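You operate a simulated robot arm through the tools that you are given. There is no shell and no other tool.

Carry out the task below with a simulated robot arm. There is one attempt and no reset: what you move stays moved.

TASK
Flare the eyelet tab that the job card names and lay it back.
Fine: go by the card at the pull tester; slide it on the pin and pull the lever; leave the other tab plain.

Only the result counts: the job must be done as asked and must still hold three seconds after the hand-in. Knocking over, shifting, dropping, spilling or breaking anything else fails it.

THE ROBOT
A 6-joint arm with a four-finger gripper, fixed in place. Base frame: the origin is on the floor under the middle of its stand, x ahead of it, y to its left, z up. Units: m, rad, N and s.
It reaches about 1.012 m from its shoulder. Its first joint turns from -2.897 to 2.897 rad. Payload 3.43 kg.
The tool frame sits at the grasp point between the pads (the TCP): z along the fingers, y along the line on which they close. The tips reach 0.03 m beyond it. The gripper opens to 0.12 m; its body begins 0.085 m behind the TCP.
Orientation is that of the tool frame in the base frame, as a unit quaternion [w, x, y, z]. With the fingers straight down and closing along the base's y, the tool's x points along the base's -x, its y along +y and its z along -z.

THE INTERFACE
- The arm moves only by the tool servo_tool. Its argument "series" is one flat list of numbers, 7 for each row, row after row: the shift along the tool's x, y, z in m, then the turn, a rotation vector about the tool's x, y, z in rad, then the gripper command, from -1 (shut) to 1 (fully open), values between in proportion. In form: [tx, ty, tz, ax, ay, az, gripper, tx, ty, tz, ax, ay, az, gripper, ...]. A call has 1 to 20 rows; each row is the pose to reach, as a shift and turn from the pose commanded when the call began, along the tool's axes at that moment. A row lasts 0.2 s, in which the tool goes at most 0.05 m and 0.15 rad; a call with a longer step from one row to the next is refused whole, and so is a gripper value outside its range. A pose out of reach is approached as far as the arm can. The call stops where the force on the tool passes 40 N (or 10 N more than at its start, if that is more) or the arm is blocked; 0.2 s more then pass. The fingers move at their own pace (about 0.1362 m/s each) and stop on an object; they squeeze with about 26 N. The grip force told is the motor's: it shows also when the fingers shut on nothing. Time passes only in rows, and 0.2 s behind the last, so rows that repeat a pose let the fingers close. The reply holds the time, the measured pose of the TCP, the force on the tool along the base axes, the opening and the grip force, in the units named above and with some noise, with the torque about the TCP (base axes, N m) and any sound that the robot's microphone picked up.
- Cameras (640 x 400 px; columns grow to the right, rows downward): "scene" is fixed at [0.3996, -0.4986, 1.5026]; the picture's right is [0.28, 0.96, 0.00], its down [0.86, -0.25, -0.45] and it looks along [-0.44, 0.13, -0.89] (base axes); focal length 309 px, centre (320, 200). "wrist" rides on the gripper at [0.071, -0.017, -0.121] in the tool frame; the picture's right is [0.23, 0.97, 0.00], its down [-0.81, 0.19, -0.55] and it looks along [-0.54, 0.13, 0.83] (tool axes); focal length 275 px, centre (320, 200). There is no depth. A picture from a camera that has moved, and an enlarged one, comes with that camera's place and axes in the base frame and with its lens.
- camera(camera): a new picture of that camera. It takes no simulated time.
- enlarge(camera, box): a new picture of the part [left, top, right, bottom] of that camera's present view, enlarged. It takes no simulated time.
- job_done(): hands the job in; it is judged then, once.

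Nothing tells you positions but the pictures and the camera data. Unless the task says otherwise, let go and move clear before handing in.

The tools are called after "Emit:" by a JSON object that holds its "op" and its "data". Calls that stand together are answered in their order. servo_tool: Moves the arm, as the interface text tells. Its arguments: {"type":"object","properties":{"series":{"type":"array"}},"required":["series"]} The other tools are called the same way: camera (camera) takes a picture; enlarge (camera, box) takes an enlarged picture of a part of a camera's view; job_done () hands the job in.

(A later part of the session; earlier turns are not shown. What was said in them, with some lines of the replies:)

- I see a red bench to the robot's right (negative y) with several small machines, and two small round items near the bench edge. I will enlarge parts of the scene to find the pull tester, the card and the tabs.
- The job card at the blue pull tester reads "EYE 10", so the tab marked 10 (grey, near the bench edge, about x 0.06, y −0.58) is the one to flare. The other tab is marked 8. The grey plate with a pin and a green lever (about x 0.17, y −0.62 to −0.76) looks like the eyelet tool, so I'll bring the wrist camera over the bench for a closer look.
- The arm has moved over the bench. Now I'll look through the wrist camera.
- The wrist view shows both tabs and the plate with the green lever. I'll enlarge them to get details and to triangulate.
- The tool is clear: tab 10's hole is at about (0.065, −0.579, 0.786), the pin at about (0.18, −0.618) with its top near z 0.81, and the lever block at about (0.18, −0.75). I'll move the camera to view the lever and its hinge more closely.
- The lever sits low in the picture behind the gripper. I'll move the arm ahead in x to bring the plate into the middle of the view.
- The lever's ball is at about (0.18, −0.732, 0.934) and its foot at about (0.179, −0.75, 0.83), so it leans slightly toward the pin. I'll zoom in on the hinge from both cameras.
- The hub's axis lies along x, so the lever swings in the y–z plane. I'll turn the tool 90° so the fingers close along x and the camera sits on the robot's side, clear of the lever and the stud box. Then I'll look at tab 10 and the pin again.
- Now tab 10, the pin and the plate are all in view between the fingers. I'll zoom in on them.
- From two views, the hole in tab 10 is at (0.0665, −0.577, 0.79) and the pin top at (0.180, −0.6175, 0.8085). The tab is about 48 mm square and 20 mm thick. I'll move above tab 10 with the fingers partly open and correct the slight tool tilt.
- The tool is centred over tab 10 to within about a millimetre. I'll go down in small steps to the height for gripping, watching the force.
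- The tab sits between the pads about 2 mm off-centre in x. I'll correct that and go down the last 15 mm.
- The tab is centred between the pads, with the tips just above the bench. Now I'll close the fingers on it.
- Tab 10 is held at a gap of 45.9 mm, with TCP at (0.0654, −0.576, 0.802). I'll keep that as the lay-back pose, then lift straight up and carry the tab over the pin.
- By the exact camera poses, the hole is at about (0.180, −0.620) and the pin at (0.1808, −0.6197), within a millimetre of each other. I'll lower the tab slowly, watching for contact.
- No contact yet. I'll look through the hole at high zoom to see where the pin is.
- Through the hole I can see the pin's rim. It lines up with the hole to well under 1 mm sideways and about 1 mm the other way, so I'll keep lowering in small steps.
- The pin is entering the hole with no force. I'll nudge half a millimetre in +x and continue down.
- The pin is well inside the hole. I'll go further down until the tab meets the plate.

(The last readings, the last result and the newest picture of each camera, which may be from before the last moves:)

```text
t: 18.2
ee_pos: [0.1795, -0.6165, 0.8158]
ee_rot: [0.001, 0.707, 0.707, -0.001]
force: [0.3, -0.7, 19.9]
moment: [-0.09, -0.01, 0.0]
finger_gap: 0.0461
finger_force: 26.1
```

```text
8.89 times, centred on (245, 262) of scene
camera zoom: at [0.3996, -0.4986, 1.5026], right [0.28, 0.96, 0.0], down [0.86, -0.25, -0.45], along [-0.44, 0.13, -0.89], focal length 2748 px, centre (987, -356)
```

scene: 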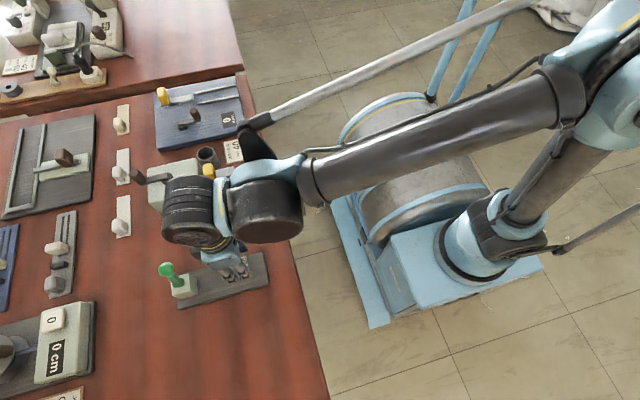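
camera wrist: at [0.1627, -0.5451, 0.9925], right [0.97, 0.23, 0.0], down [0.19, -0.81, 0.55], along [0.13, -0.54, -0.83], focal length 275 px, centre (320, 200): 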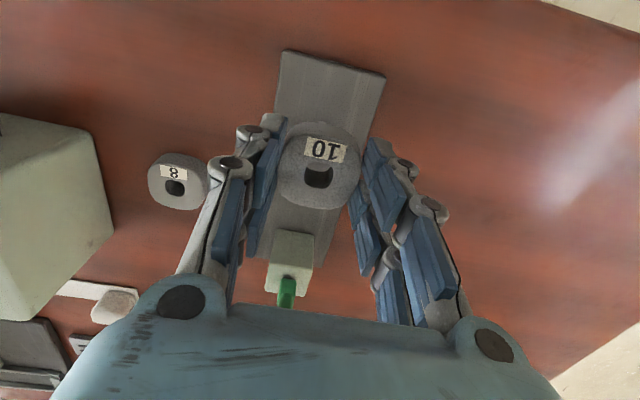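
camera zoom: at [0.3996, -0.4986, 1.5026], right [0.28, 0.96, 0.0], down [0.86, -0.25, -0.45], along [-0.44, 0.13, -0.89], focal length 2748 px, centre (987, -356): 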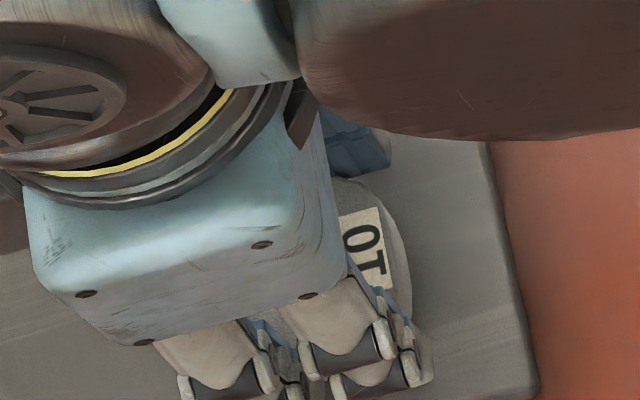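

The tab has seated on the plate (about 20 N contact), with the pin standing up through the hole. I'll ease off, open the fingers and rise clear.

Emit:
{"op": "servo_tool", "data": {"series": [0, 0, -0.0015, 0, 0, 0, -1, 0, 0, -0.0015, 0, 0, 0, -0.1, 0, 0, -0.0015, 0, 0, 0, 0.25, 0, 0, -0.0015, 0, 0, 0, 0.25, 0, 0, -0.02, 0, 0, 0, 0.25, 0, 0, -0.05, 0, 0, 0, 0.25, 0, 0, -0.09, 0, 0, 0, 0.25, 0.03, 0, -0.12, 0, 0, 0, 0.25, 0.06, 0, -0.14, 0, 0, 0, 0.25, 0.06, 0, -0.14, 0, 0, 0, 0.25]}}

Emit:
{"op": "camera", "data": {"camera": "wrist"}}

Emit:
{"op": "enlarge", "data": {"camera": "scene", "box": [150, 220, 290, 310]}}

```text
t: 20.4
ee_pos: [0.18, -0.5572, 0.9551]
ee_rot: [0.0, 0.708, 0.707, -0.001]
force: [-0.3, 0.3, 0.2]
moment: [0.01, -0.01, -0.01]
finger_gap: 0.0749
finger_force: 0.1
```

```text
taken
camera wrist: at [0.1641, -0.4847, 1.0753], right [0.97, 0.23, 0.0], down [0.19, -0.81, 0.55], along [0.13, -0.54, -0.83], focal length 275 px, centre (320, 200)
```

wrist: 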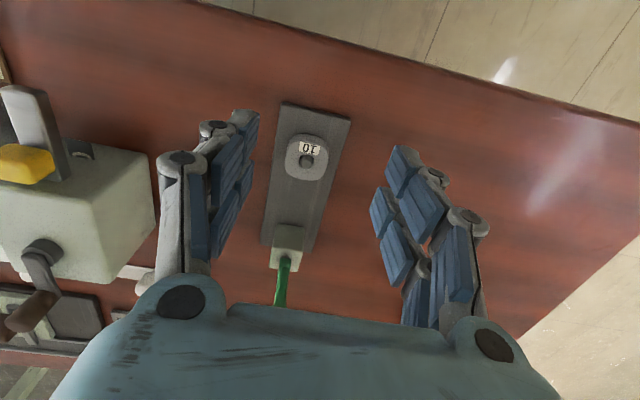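

```text
4.44 times, centred on (220, 265) of scene
camera zoom: at [0.3996, -0.4986, 1.5026], right [0.28, 0.96, 0.0], down [0.86, -0.25, -0.45], along [-0.44, 0.13, -0.89], focal length 1374 px, centre (764, -89)
```

zoom: 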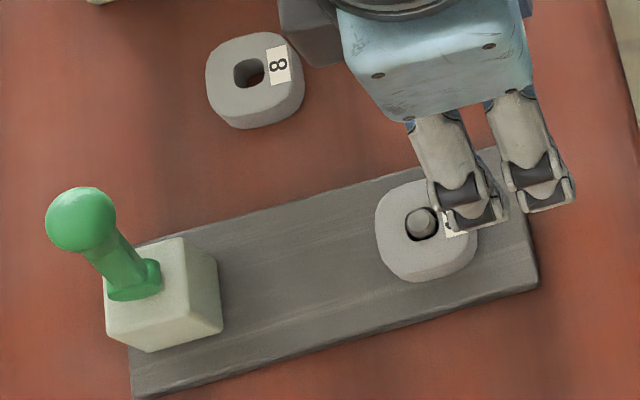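

The tab sits on the pin with the pin tip through it. Next is the lever: I'll rise, move above the green ball at about (0.18, −0.731, 0.934), and check the alignment before going down.

Emit:
{"op": "servo_tool", "data": {"series": [0, 0, -0.03, 0, 0, 0, 0.25, 0, 0, -0.06, 0, 0, 0, 0.25, -0.044, -0.001, -0.06, 0, 0, 0, 0.25, -0.088, -0.001, -0.06, 0, 0, 0, 0.25, -0.132, -0.001, -0.06, 0, 0, 0, 0.25, -0.176, -0.001, -0.06, 0, 0, 0, 0.25, -0.176, -0.001, -0.06, 0, 0, 0, 0.25]}}

Emit:
{"op": "camera", "data": {"camera": "wrist"}}

Emit:
{"op": "enlarge", "data": {"camera": "wrist", "box": [220, 40, 420, 215]}}

Emit:
{"op": "camera", "data": {"camera": "scene"}}

```text
t: 22.0
ee_pos: [0.1803, -0.7329, 1.0159]
ee_rot: [0.0, 0.707, 0.707, -0.001]
force: [0.0, 0.4, 0.5]
moment: [-0.03, -0.03, -0.02]
finger_gap: 0.0751
finger_force: 0.1
```

```text
taken
camera wrist: at [0.164, -0.6611, 1.1358], right [0.97, 0.23, 0.0], down [0.19, -0.81, 0.55], along [0.13, -0.54, -0.83], focal length 275 px, centre (320, 200)
```

wrist: 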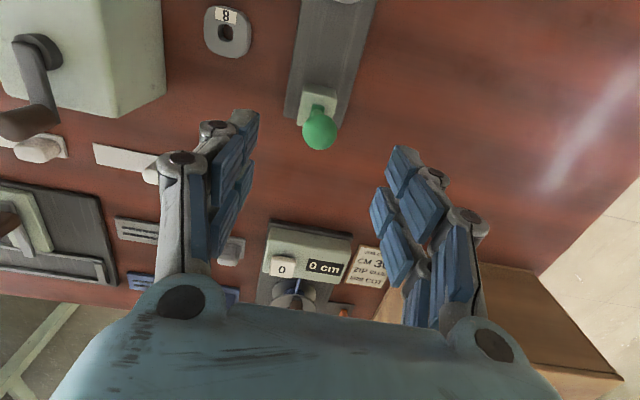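

```text
2.29 times, centred on (320, 128) of wrist
camera zoom: at [0.164, -0.6611, 1.1358], right [0.97, 0.23, 0.0], down [0.19, -0.81, 0.55], along [0.13, -0.54, -0.83], focal length 629 px, centre (320, 366)
```

zoom: 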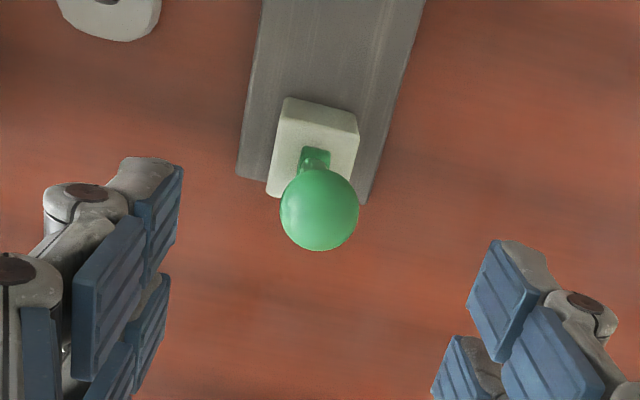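

```text
taken
```

scene: 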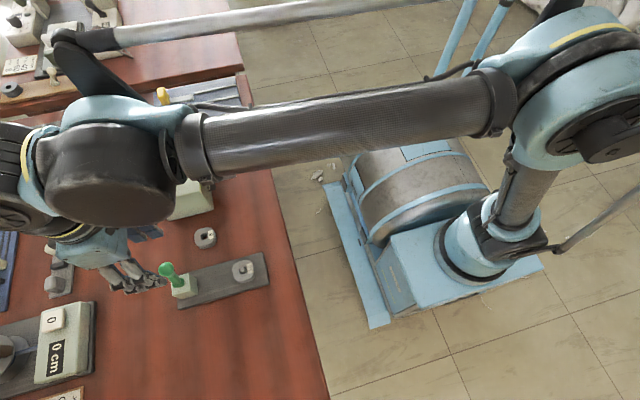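

The ball is right on the tool axis. I'll go down so that it sits between the lower part of the pads, then close on it.

Emit:
{"op": "servo_tool", "data": {"series": [0, 0, 0.025, 0, 0, 0, 0.25, 0, 0, 0.05, 0, 0, 0, 0.25, 0, 0, 0.066, 0, 0, 0, 0.25, 0, 0, 0.066, 0, 0, 0, 0.25, 0, 0, 0.066, 0, 0, 0, -0.2, 0, 0, 0.066, 0, 0, 0, -0.6, 0, 0, 0.066, 0, 0, 0, -1, 0, 0, 0.066, 0, 0, 0, -1]}}

Emit:
{"op": "enlarge", "data": {"camera": "wrist", "box": [220, 90, 420, 215]}}

Emit:
{"op": "enlarge", "data": {"camera": "scene", "box": [120, 230, 280, 330]}}

```text
t: 23.8
ee_pos: [0.1798, -0.7314, 0.949]
ee_rot: [0.0, 0.707, 0.707, 0.0]
force: [9.7, 0.8, -3.9]
moment: [0.07, -0.25, 0.04]
finger_gap: 0.022
finger_force: 45.3
```

```text
3.20 times, centred on (320, 152) of wrist
camera zoom: at [0.1637, -0.6602, 1.0696], right [0.97, 0.23, 0.0], down [0.19, -0.81, 0.55], along [0.13, -0.54, -0.83], focal length 881 px, centre (320, 352)
```

zoom: 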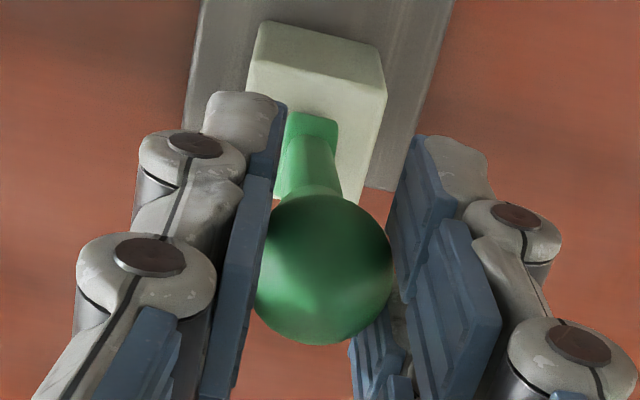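

```text
4.00 times, centred on (200, 280) of scene
camera zoom: at [0.3996, -0.4986, 1.5026], right [0.28, 0.96, 0.0], down [0.86, -0.25, -0.45], along [-0.44, 0.13, -0.89], focal length 1237 px, centre (800, -120)
```

zoom: 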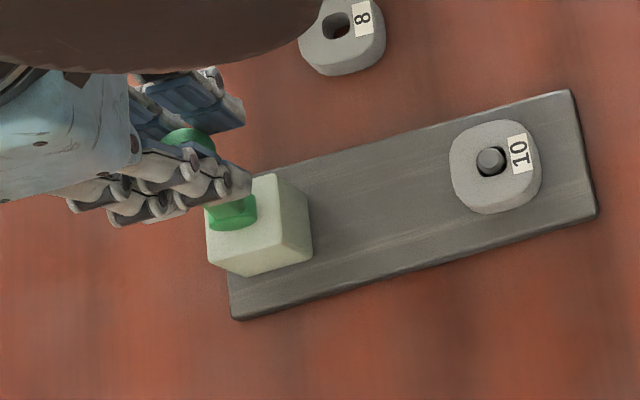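

The ball is gripped with a small side load in x. I'll ease 1 mm to +x and then try a gentle pull toward +y (towards the robot and the pin), reading the force.

Emit:
{"op": "servo_tool", "data": {"series": [0, 0.001, 0, 0, 0, 0, -1, 0.003, 0.001, 0.0006, 0, 0, 0, -1, 0.006, 0.001, 0.0013, 0, 0, 0, -1, 0.01, 0.001, 0.0024, 0, 0, 0, -1]}}

Emit:
{"op": "enlarge", "data": {"camera": "wrist", "box": [220, 90, 420, 215]}}

```text
t: 24.8
ee_pos: [0.18, -0.7229, 0.9477]
ee_rot: [0.001, 0.707, 0.707, 0.0]
force: [0.9, -16.1, 3.9]
moment: [-1.88, -0.02, 0.0]
finger_gap: 0.0225
finger_force: 45.0
```

```text
3.20 times, centred on (320, 152) of wrist
camera zoom: at [0.1638, -0.6509, 1.0673], right [0.97, 0.23, 0.0], down [0.19, -0.81, 0.55], along [0.13, -0.54, -0.83], focal length 881 px, centre (320, 352)
```

zoom: 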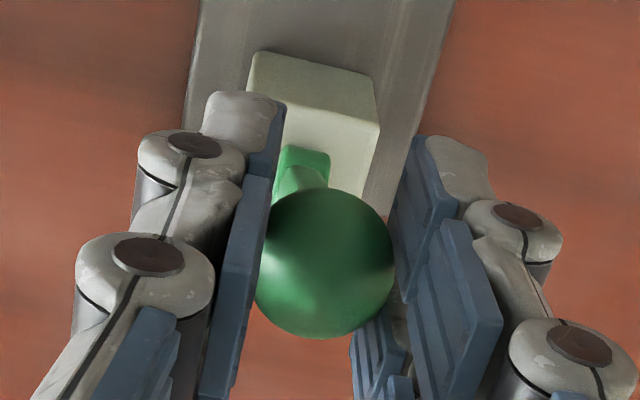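

The lever follows freely toward +y; the load comes only from my keeping the tool upright while the ball turns. I'll now swing the tool with the lever about its hub in small angle steps.

Emit:
{"op": "servo_tool", "data": {"series": [0.0018, 0, 0, 0, -0.1, 0, -1, 0.0075, 0, 0.0018, 0, -0.15, 0, -1, 0.0132, 0, 0.0036, 0, -0.2, 0, -1]}}

Emit:
{"op": "enlarge", "data": {"camera": "scene", "box": [120, 230, 280, 330]}}

Emit:
{"op": "camera", "data": {"camera": "wrist"}}

```text
t: 25.6
ee_pos: [0.1809, -0.708, 0.943]
ee_rot: [0.072, 0.703, 0.704, -0.071]
force: [0.0, 10.7, 1.6]
moment: [1.16, -0.04, 0.0]
finger_gap: 0.0216
finger_force: 45.2
```

```text
4.00 times, centred on (200, 280) of scene
camera zoom: at [0.3996, -0.4986, 1.5026], right [0.28, 0.96, 0.0], down [0.86, -0.25, -0.45], along [-0.44, 0.13, -0.89], focal length 1237 px, centre (800, -120)
```

zoom: 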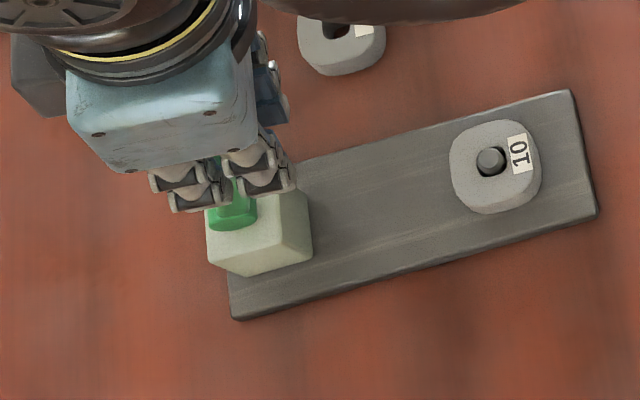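

```text
taken
camera wrist: at [0.1638, -0.6146, 1.047], right [0.97, 0.23, -0.05], down [0.19, -0.68, 0.7], along [0.13, -0.69, -0.71], focal length 275 px, centre (320, 200)
```

wrist: 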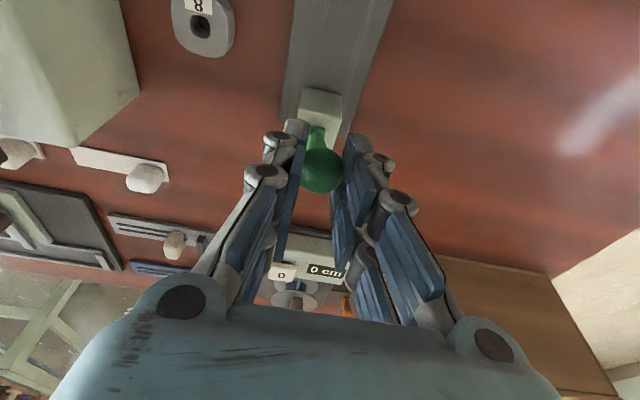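

The lever turns with almost no resistance, so the direction is right. I'll continue the swing with slightly less tool tilt to take out the twist.

Emit:
{"op": "servo_tool", "data": {"series": [0.0118, 0, 0.0024, 0, -0.05, 0, -1, 0.0232, 0, 0.006, 0, -0.15, 0, -1, 0.0342, 0, 0.0107, 0, -0.25, 0, -1]}}

Emit:
{"op": "enlarge", "data": {"camera": "scene", "box": [120, 230, 280, 330]}}

Emit:
{"op": "camera", "data": {"camera": "wrist"}}

```text
t: 26.4
ee_pos: [0.1801, -0.6795, 0.9253]
ee_rot: [0.158, 0.689, 0.689, -0.159]
force: [0.6, -15.4, -0.4]
moment: [-1.18, -0.01, -0.02]
finger_gap: 0.0221
finger_force: 45.1
```

```text
4.00 times, centred on (200, 280) of scene
camera zoom: at [0.3996, -0.4986, 1.5026], right [0.28, 0.96, 0.0], down [0.86, -0.25, -0.45], along [-0.44, 0.13, -0.89], focal length 1237 px, centre (800, -120)
```

zoom: 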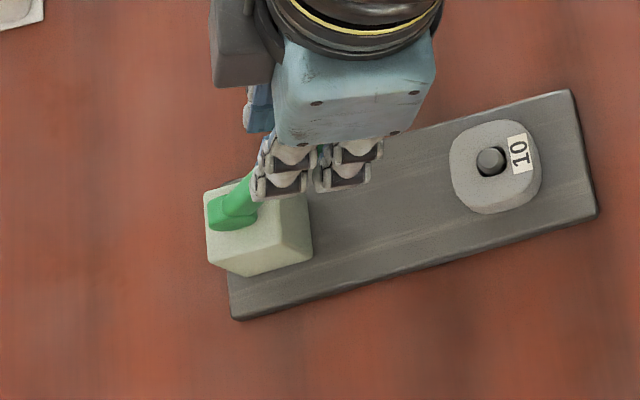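

```text
taken
camera wrist: at [0.1637, -0.5615, 1.0028], right [0.97, 0.21, -0.1], down [0.19, -0.49, 0.85], along [0.13, -0.85, -0.51], focal length 275 px, centre (320, 200)
```

wrist: 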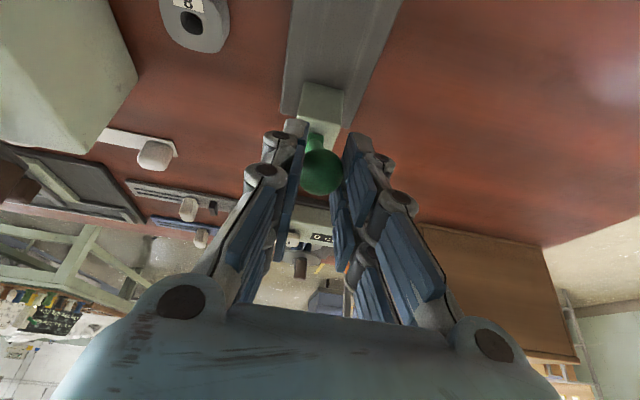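

The lever is now at about 38° and still free. I'll keep swinging in the same arc.

Emit:
{"op": "servo_tool", "data": {"series": [0.0116, 0, 0.003, 0, -0.13, 0, -1, 0.0229, 0, 0.0072, 0, -0.23, 0, -1]}}

Emit:
{"op": "enlarge", "data": {"camera": "scene", "box": [120, 230, 280, 330]}}

```text
t: 27.0
ee_pos: [0.1812, -0.6609, 0.9097]
ee_rot: [0.236, 0.666, 0.667, -0.236]
force: [5.5, -15.2, -16.3]
moment: [0.57, -0.05, 0.04]
finger_gap: 0.0219
finger_force: 44.5
```

```text
4.00 times, centred on (200, 280) of scene
camera zoom: at [0.3996, -0.4986, 1.5026], right [0.28, 0.96, 0.0], down [0.86, -0.25, -0.45], along [-0.44, 0.13, -0.89], focal length 1237 px, centre (800, -120)
```

zoom: 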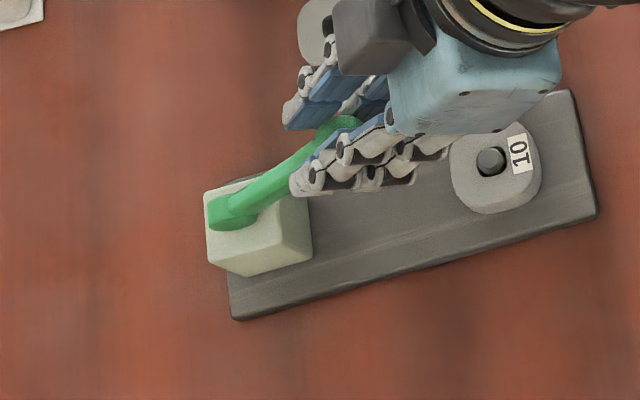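

Only a radial misfit shows now, meaning the hub is a little higher than I took it. I'll use the corrected arc and continue.

Emit:
{"op": "servo_tool", "data": {"series": [0.0073, 0, 0.0039, 0, -0.07, 0, -1, 0.018, 0, 0.0076, 0, -0.17, 0, -1]}}

Emit:
{"op": "enlarge", "data": {"camera": "scene", "box": [120, 230, 280, 330]}}

```text
t: 27.6
ee_pos: [0.1798, -0.6489, 0.8944]
ee_rot: [0.292, 0.644, 0.643, -0.293]
force: [5.0, 22.6, 15.7]
moment: [-0.04, -0.07, 0.01]
finger_gap: 0.0218
finger_force: 44.9
```

```text
4.00 times, centred on (200, 280) of scene
camera zoom: at [0.3996, -0.4986, 1.5026], right [0.28, 0.96, 0.0], down [0.86, -0.25, -0.45], along [-0.44, 0.13, -0.89], focal length 1237 px, centre (800, -120)
```

zoom: 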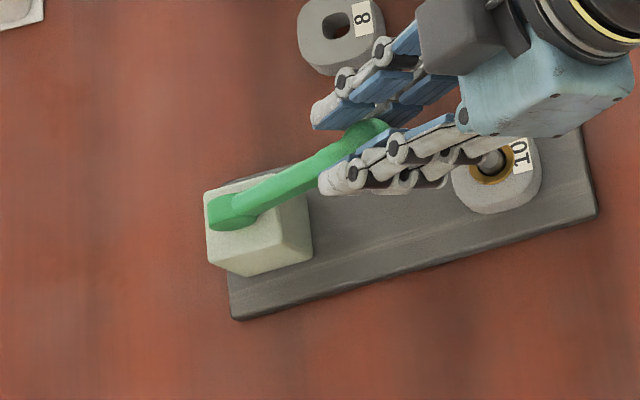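

A brass ring has appeared around the hole of tab 10, so the eyelet looks flared. I'll look closer before letting the lever go.

Emit:
{"op": "enlarge", "data": {"camera": "scene", "box": [225, 250, 265, 290]}}

Emit:
{"op": "camera", "data": {"camera": "wrist"}}

```text
10.00 times, centred on (245, 270) of scene
camera zoom: at [0.3996, -0.4986, 1.5026], right [0.28, 0.96, 0.0], down [0.86, -0.25, -0.45], along [-0.44, 0.13, -0.89], focal length 3092 px, centre (1070, -500)
```

zoom: 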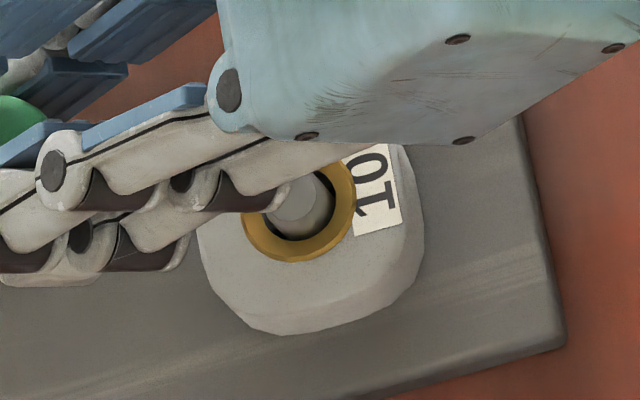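

```text
taken
camera wrist: at [0.1637, -0.5118, 0.9185], right [0.97, 0.15, -0.17], down [0.19, -0.12, 0.97], along [0.13, -0.98, -0.14], focal length 275 px, centre (320, 200)
```

wrist: 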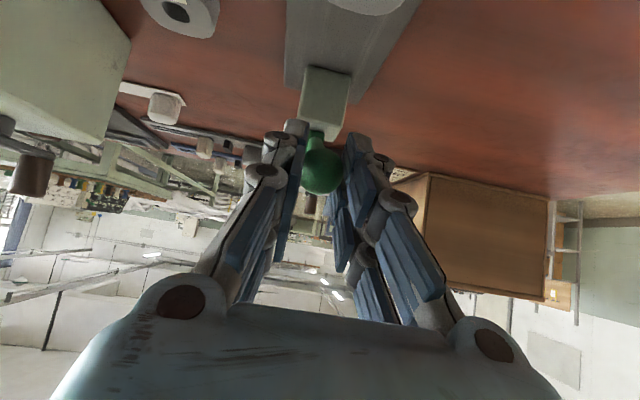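

Tab 10 now shows a clear brass flare. I'll swing the lever back along the same arc to where it was.

Emit:
{"op": "servo_tool", "data": {"series": [-0.0092, 0, -0.0027, 0, 0.08, 0, -1, -0.0208, 0, -0.0034, 0, 0.18, 0, -1, -0.0324, 0, -0.0029, 0, 0.28, 0, -1, -0.044, 0, -0.0013, 0, 0.38, 0, -1]}}

Emit:
{"op": "enlarge", "data": {"camera": "scene", "box": [120, 230, 280, 330]}}

```text
t: 28.6
ee_pos: [0.1805, -0.6788, 0.9284]
ee_rot: [0.166, 0.687, 0.688, -0.164]
force: [2.8, 4.4, 4.4]
moment: [0.36, -0.1, 0.1]
finger_gap: 0.0219
finger_force: 44.7
```

```text
4.00 times, centred on (200, 280) of scene
camera zoom: at [0.3996, -0.4986, 1.5026], right [0.28, 0.96, 0.0], down [0.86, -0.25, -0.45], along [-0.44, 0.13, -0.89], focal length 1237 px, centre (800, -120)
```

zoom: 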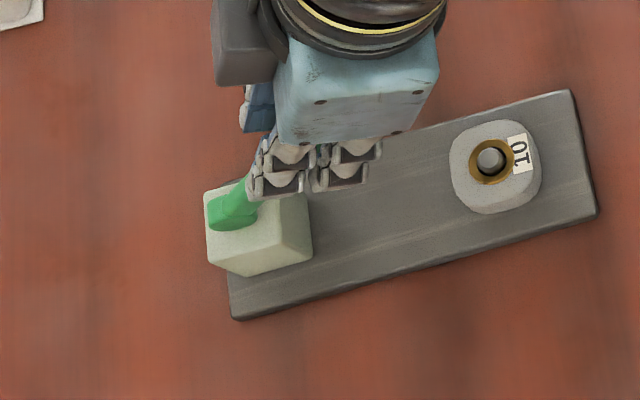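

The lever is coming back with low force and the flare is plain to see. I'll finish the return swing.

Emit:
{"op": "servo_tool", "data": {"series": [-0.0117, 0, -0.0016, 0, 0.1, 0, -1, -0.0234, 0, -0.0021, 0, 0.2, 0, -1, -0.035, 0, -0.0013, 0, 0.3, 0, -1, -0.0466, 0, 0.0006, 0, 0.4, 0, -1, -0.0579, 0, 0.0036, 0, 0.47, 0, -1]}}

Emit:
{"op": "enlarge", "data": {"camera": "wrist", "box": [220, 90, 420, 215]}}

Emit:
{"op": "enlarge", "data": {"camera": "scene", "box": [120, 230, 280, 330]}}

```text
t: 29.8
ee_pos: [0.1811, -0.7338, 0.9491]
ee_rot: [0.001, 0.707, 0.707, 0.0]
force: [1.8, 4.0, 7.3]
moment: [0.47, 0.04, -0.04]
finger_gap: 0.0217
finger_force: 44.8
```

```text
3.20 times, centred on (320, 152) of wrist
camera zoom: at [0.1638, -0.6609, 1.0694], right [0.97, 0.23, 0.0], down [0.19, -0.81, 0.55], along [0.13, -0.54, -0.83], focal length 881 px, centre (320, 352)
```

zoom: 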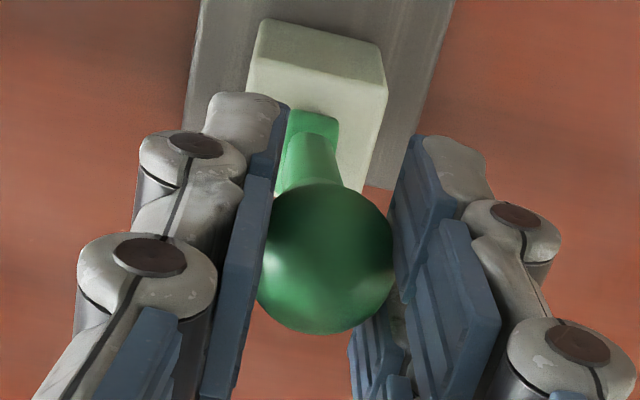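

```text
4.00 times, centred on (200, 280) of scene
camera zoom: at [0.3996, -0.4986, 1.5026], right [0.28, 0.96, 0.0], down [0.86, -0.25, -0.45], along [-0.44, 0.13, -0.89], focal length 1237 px, centre (800, -120)
```

zoom: 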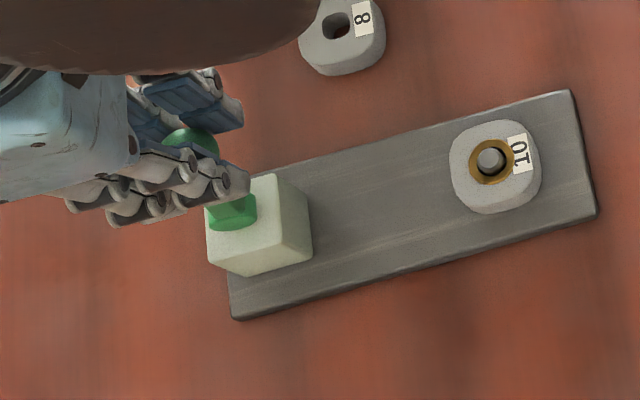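

The lever is back at its start. I'll open the fingers, rise, and move over the tab on the pin.

Emit:
{"op": "servo_tool", "data": {"series": [0, 0, 0, 0, 0, 0, -0.4, 0, 0, 0, 0, 0, 0, 0.1, 0, 0, 0, 0, 0, 0, 0.25, 0, 0, 0, 0, 0, 0, 0.25, 0, 0, -0.03, 0, 0, 0, 0.25, 0, 0, -0.066, 0, 0, 0, 0.25, 0.04, 0, -0.066, 0, 0, 0, 0.25, 0.08, 0, -0.066, 0, 0, 0, 0.25, 0.1158, -0.0005, -0.05, 0, 0, 0, 0.25, 0.1158, -0.0005, -0.03, 0, 0, 0, 0.25, 0.1158, -0.0005, -0.03, 0, 0, 0, 0.25]}}

Emit:
{"op": "camera", "data": {"camera": "wrist"}}

Emit:
{"op": "enlarge", "data": {"camera": "wrist", "box": [240, 60, 400, 160]}}

Emit:
{"op": "enlarge", "data": {"camera": "scene", "box": [120, 230, 280, 330]}}

```text
t: 32.2
ee_pos: [0.1809, -0.6171, 0.9795]
ee_rot: [0.001, 0.708, 0.707, 0.0]
force: [-0.1, -0.1, 0.4]
moment: [0.01, -0.03, 0.0]
finger_gap: 0.075
finger_force: 0.1
```

```text
taken
camera wrist: at [0.1639, -0.5443, 1.0993], right [0.97, 0.23, 0.0], down [0.19, -0.81, 0.55], along [0.13, -0.54, -0.83], focal length 275 px, centre (320, 200)
```

wrist: 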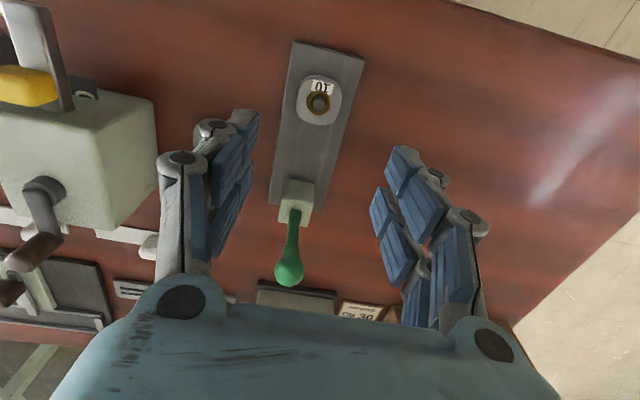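

```text
4.00 times, centred on (320, 110) of wrist
camera zoom: at [0.1639, -0.5443, 1.0993], right [0.97, 0.23, 0.0], down [0.19, -0.81, 0.55], along [0.13, -0.54, -0.83], focal length 1101 px, centre (320, 560)
```

zoom: 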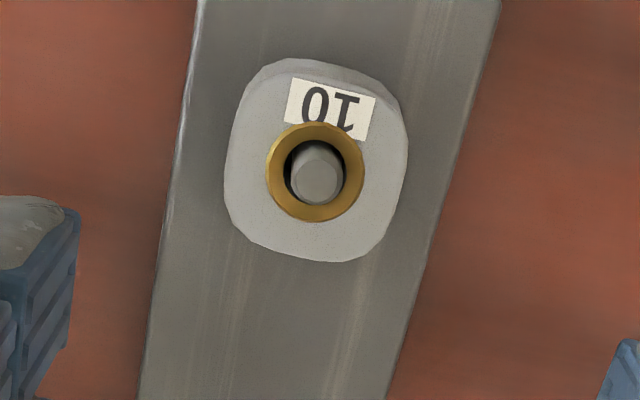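

```text
4.00 times, centred on (200, 280) of scene
camera zoom: at [0.3996, -0.4986, 1.5026], right [0.28, 0.96, 0.0], down [0.86, -0.25, -0.45], along [-0.44, 0.13, -0.89], focal length 1237 px, centre (800, -120)
```

zoom: 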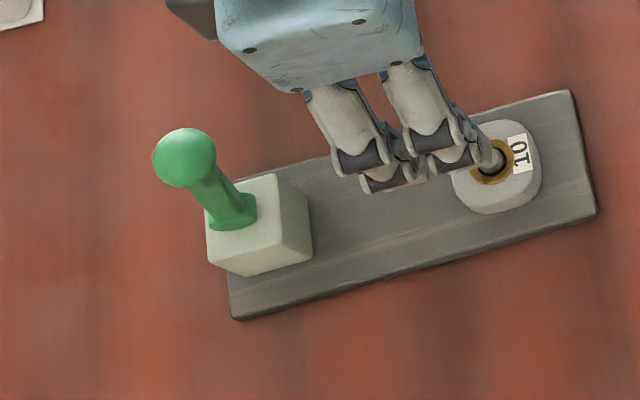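

The lever stays upright and the tab sits flared on the pin. I'll go down to the same grip pose as before and close on the tab.

Emit:
{"op": "servo_tool", "data": {"series": [-0.0008, -0.0006, 0.04, 0, 0, 0, 0.25, -0.0008, -0.0006, 0.08, 0, 0, 0, 0.25, -0.0008, -0.0006, 0.12, 0, 0, 0, 0.25, -0.0008, -0.0006, 0.145, 0, 0, 0, 0.25, -0.0008, -0.0006, 0.1612, 0, 0, 0, 0.25, -0.0008, -0.0006, 0.1612, 0, 0, 0, 0.25]}}

Emit:
{"op": "enlarge", "data": {"camera": "wrist", "box": [220, 90, 420, 215]}}

```text
t: 33.6
ee_pos: [0.1787, -0.6185, 0.8188]
ee_rot: [0.001, 0.707, 0.707, -0.001]
force: [-1.1, 0.2, -0.3]
moment: [-0.01, -0.01, -0.02]
finger_gap: 0.075
finger_force: 0.1
```

```text
3.20 times, centred on (320, 152) of wrist
camera zoom: at [0.1628, -0.5461, 0.9378], right [0.97, 0.23, 0.0], down [0.19, -0.81, 0.55], along [0.13, -0.54, -0.83], focal length 881 px, centre (320, 352)
```

zoom: 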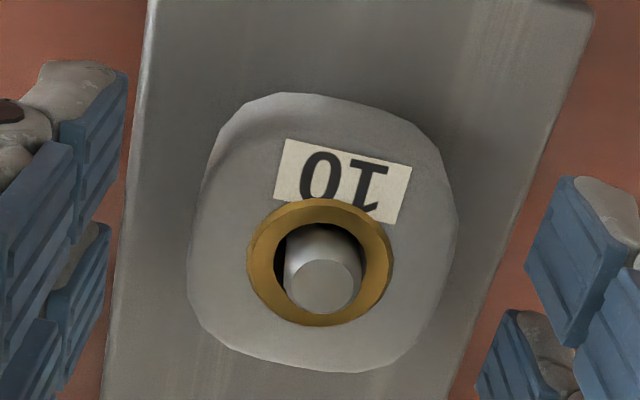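

The tab is centred. I'll trim half a millimetre and close the fingers.

Emit:
{"op": "servo_tool", "data": {"series": [0.001, 0.0008, 0, 0, 0, 0, 0.25, 0.001, 0.0008, 0, 0, 0, 0, 0.0, 0.001, 0.0008, 0, 0, 0, 0, -0.2, 0.001, 0.0008, 0, 0, 0, 0, -0.6, 0.001, 0.0008, 0, 0, 0, 0, -1, 0.001, 0.0008, 0, 0, 0, 0, -1]}}

Emit:
{"op": "enlarge", "data": {"camera": "wrist", "box": [220, 90, 420, 215]}}

```text
t: 35.0
ee_pos: [0.1795, -0.617, 0.8179]
ee_rot: [0.0, 0.707, 0.707, -0.001]
force: [0.3, 0.8, 2.7]
moment: [0.03, 0.06, 0.04]
finger_gap: 0.0459
finger_force: 26.2
```

```text
3.20 times, centred on (320, 152) of wrist
camera zoom: at [0.1634, -0.5451, 0.9381], right [0.97, 0.23, 0.0], down [0.19, -0.81, 0.55], along [0.13, -0.54, -0.83], focal length 881 px, centre (320, 352)
```

zoom: 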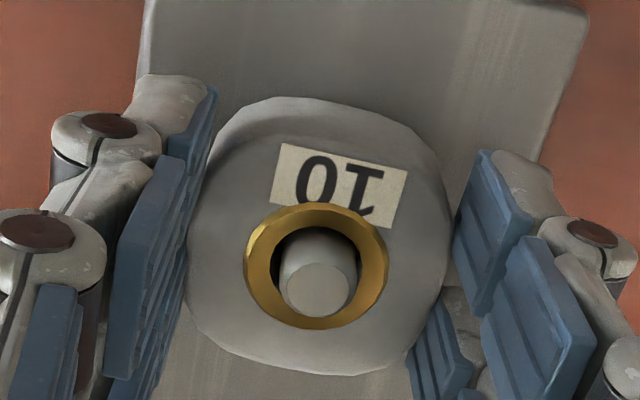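

The tab is gripped again. I'll lift it straight off the pin and carry it back above its original spot.

Emit:
{"op": "servo_tool", "data": {"series": [0, 0, -0.01, 0, 0, 0, -1, 0, 0, -0.02, 0, 0, 0, -1, 0, 0, -0.035, 0, 0, 0, -1, 0, 0, -0.06, 0, 0, 0, -1, 0, 0, -0.075, 0, 0, 0, -1, 0, 0, -0.075, 0, 0, 0, -1, 0.01, -0.03, -0.075, 0, 0, 0, -1, 0.02, -0.06, -0.075, 0, 0, 0, -1, 0.03, -0.09, -0.075, 0, 0, 0, -1, 0.0405, -0.1147, -0.075, 0, 0, 0, -1, 0.0405, -0.1147, -0.075, 0, 0, 0, -1]}}

Emit:
{"op": "camera", "data": {"camera": "wrist"}}

Emit:
{"op": "camera", "data": {"camera": "scene"}}

```text
t: 37.4
ee_pos: [0.0652, -0.5764, 0.8929]
ee_rot: [0.002, 0.707, 0.707, -0.001]
force: [-0.4, 0.1, -0.8]
moment: [0.04, 0.01, 0.01]
finger_gap: 0.0455
finger_force: 26.4
```

```text
taken
camera wrist: at [0.0475, -0.504, 1.0127], right [0.97, 0.23, 0.0], down [0.19, -0.81, 0.55], along [0.13, -0.54, -0.83], focal length 275 px, centre (320, 200)
```

wrist: 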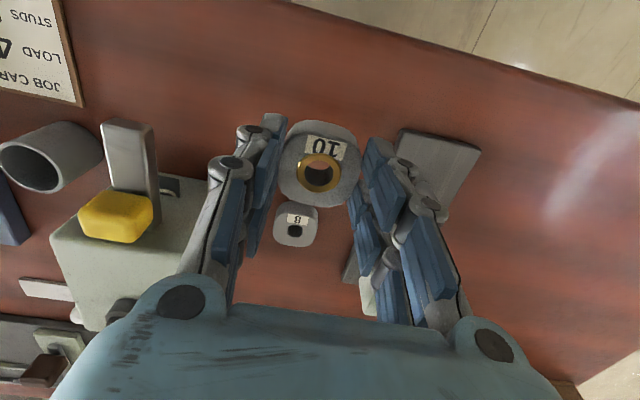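

```text
taken
```

scene: 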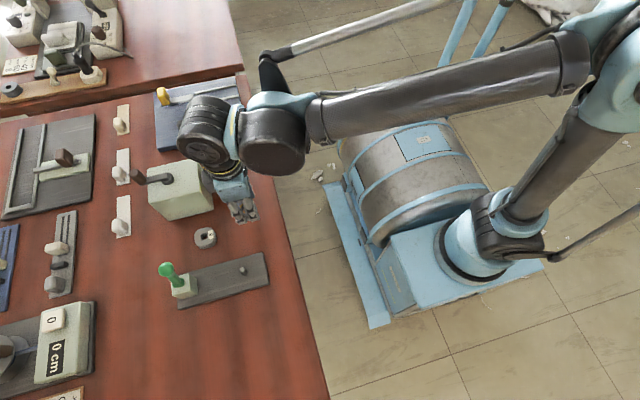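

The flared tab is above its old place, 1 mm off in x. I'll correct that and lower it most of the way.

Emit:
{"op": "servo_tool", "data": {"series": [-0.0006, 0.0012, 0.025, 0, 0, 0, -1, -0.0006, 0.0012, 0.05, 0, 0, 0, -1, -0.0006, 0.0012, 0.07, 0, 0, 0, -1, -0.0006, 0.0012, 0.08, 0, 0, 0, -1, -0.0006, 0.0012, 0.084, 0, 0, 0, -1, -0.0006, 0.0012, 0.084, 0, 0, 0, -1]}}

Emit:
{"op": "enlarge", "data": {"camera": "wrist", "box": [220, 90, 420, 215]}}

```text
t: 38.8
ee_pos: [0.0677, -0.5762, 0.8079]
ee_rot: [0.001, 0.706, 0.708, -0.001]
force: [-0.2, 0.9, -0.1]
moment: [-0.02, -0.01, -0.01]
finger_gap: 0.0459
finger_force: 25.6
```

```text
3.20 times, centred on (320, 152) of wrist
camera zoom: at [0.0496, -0.5049, 0.9289], right [0.97, 0.23, 0.0], down [0.19, -0.81, 0.55], along [0.13, -0.54, -0.83], focal length 881 px, centre (320, 352)
```

zoom: 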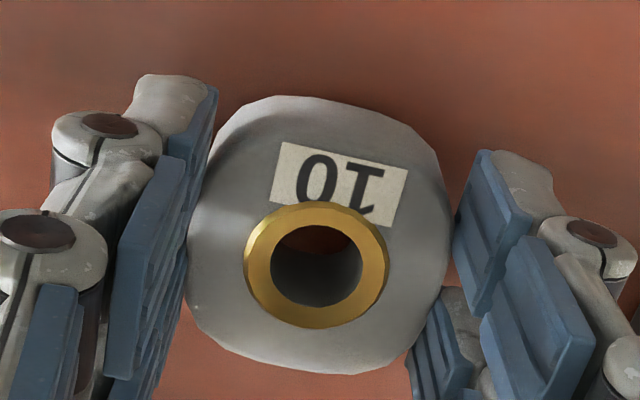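

The tab hangs a few millimetres above the bench. I'll lower it slowly until it just touches.

Emit:
{"op": "servo_tool", "data": {"series": [0, -0.0008, 0.0015, 0, 0, 0, -1, 0, -0.0008, 0.003, 0, 0, 0, -1, 0, -0.0008, 0.003, 0, 0, 0, -1]}}

```text
t: 39.6
ee_pos: [0.066, -0.5759, 0.8064]
ee_rot: [0.0, 0.707, 0.707, -0.001]
force: [0.2, -0.6, -0.3]
moment: [0.02, 0.04, 0.0]
finger_gap: 0.0457
finger_force: 26.4
```

No contact yet, so I'll go on in 1 mm steps.

Emit:
{"op": "servo_tool", "data": {"series": [0, 0, 0.001, 0, 0, 0, -1, 0, 0, 0.002, 0, 0, 0, -1, 0, 0, 0.002, 0, 0, 0, -1]}}

```text
t: 40.4
ee_pos: [0.0658, -0.5777, 0.8048]
ee_rot: [0.001, 0.706, 0.708, -0.001]
force: [0.5, 0.4, 0.7]
moment: [0.0, 0.01, -0.02]
finger_gap: 0.0457
finger_force: 25.8
```

Emit:
{"op": "servo_tool", "data": {"series": [0, 0, 0.001, 0, 0, 0, -1, 0, 0, 0.002, 0, 0, 0, -1, 0, 0, 0.002, 0, 0, 0, -1]}}

Emit:
{"op": "enlarge", "data": {"camera": "wrist", "box": [220, 90, 420, 215]}}

```text
t: 41.2
ee_pos: [0.0661, -0.5778, 0.8036]
ee_rot: [0.001, 0.708, 0.707, -0.001]
force: [1.3, -7.3, 28.6]
moment: [-0.35, -0.06, 0.02]
finger_gap: 0.0458
finger_force: 25.9
```

```text
3.20 times, centred on (320, 152) of wrist
camera zoom: at [0.0486, -0.5053, 0.9227], right [0.97, 0.23, 0.0], down [0.19, -0.81, 0.55], along [0.13, -0.54, -0.83], focal length 881 px, centre (320, 352)
```

zoom: 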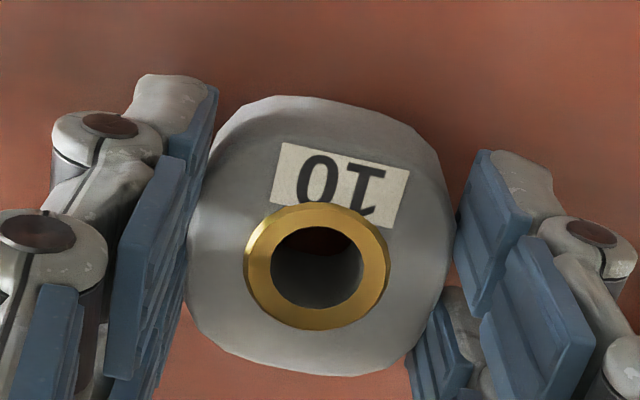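

The tab is now resting on the bench. I'll ease off 1 mm, open the fingers and rise straight up.

Emit:
{"op": "servo_tool", "data": {"series": [0, 0, -0.001, 0, 0, 0, -1, 0, 0, -0.001, 0, 0, 0, -0.2, 0, 0, -0.001, 0, 0, 0, 0.1, 0, 0, -0.001, 0, 0, 0, 0.25, 0, 0, -0.001, 0, 0, 0, 0.25, 0, 0, -0.015, 0, 0, 0, 0.25, 0, 0, -0.045, 0, 0, 0, 0.25, 0, 0, -0.09, 0, 0, 0, 0.25, 0, 0, -0.135, 0, 0, 0, 0.25, 0.04, 0, -0.16, 0, 0, 0, 0.25, 0.085, 0, -0.18, 0, 0, 0, 0.25, 0.11, 0, -0.18, 0, 0, 0, 0.25, 0.11, 0, -0.18, 0, 0, 0, 0.25]}}

Emit:
{"op": "camera", "data": {"camera": "wrist"}}

Emit:
{"op": "camera", "data": {"camera": "scene"}}

Emit:
{"op": "enlarge", "data": {"camera": "scene", "box": [150, 200, 290, 310]}}

```text
t: 44.0
ee_pos: [0.0649, -0.4669, 0.9809]
ee_rot: [0.001, 0.707, 0.707, 0.0]
force: [-0.2, -0.4, -0.6]
moment: [0.01, 0.0, 0.03]
finger_gap: 0.0751
finger_force: 0.0
```

```text
taken
camera wrist: at [0.0489, -0.3953, 1.1017], right [0.97, 0.23, 0.0], down [0.19, -0.81, 0.55], along [0.13, -0.54, -0.83], focal length 275 px, centre (320, 200)
```

wrist: 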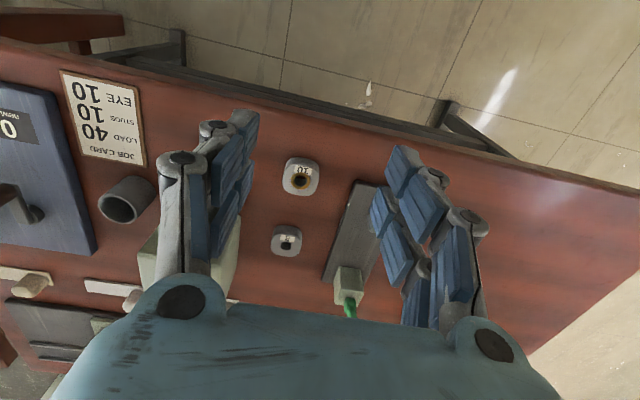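

```text
taken
```

scene: 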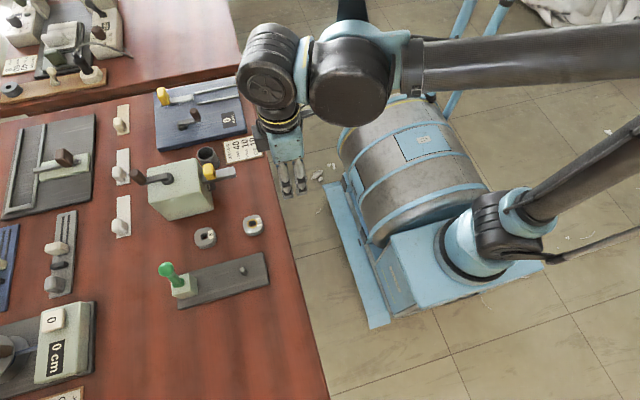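

```text
3.64 times, centred on (220, 255) of scene
camera zoom: at [0.3996, -0.4986, 1.5026], right [0.28, 0.96, 0.0], down [0.86, -0.25, -0.45], along [-0.44, 0.13, -0.89], focal length 1124 px, centre (684, 0)
```

zoom: 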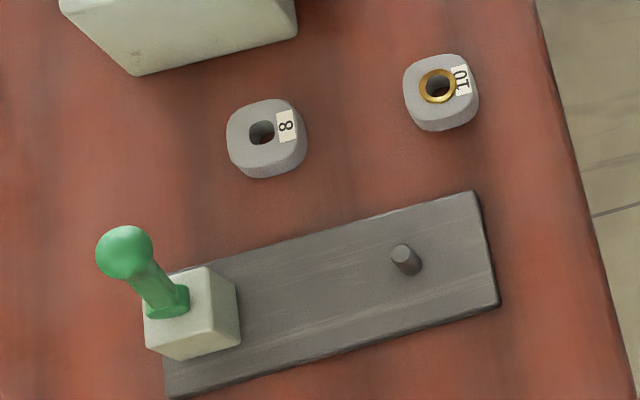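

Tab 10, with its brass flare, lies flat where it started. Tab 8 is plain and untouched, the lever is back up, and the arm is clear, so I'm handing the job in.

Emit:
{"op": "job_done", "data": {}}

```text
The job is handed in.
```

I flared tab 10, the one the job card at the pull tester names ("EYE 10"), and laid it back in its original spot on the bench. A brass ring now shows around its hole.

I slid the tab onto the pin, pulled the green lever once, and swung the lever back to where it started. Tab 8 was left plain and not touched. In the final pictures, everything else on the bench looks as it did at the start. The gripper was open and clear of the bench items when I handed in. The hand-in was accepted, but it returned no verdict.
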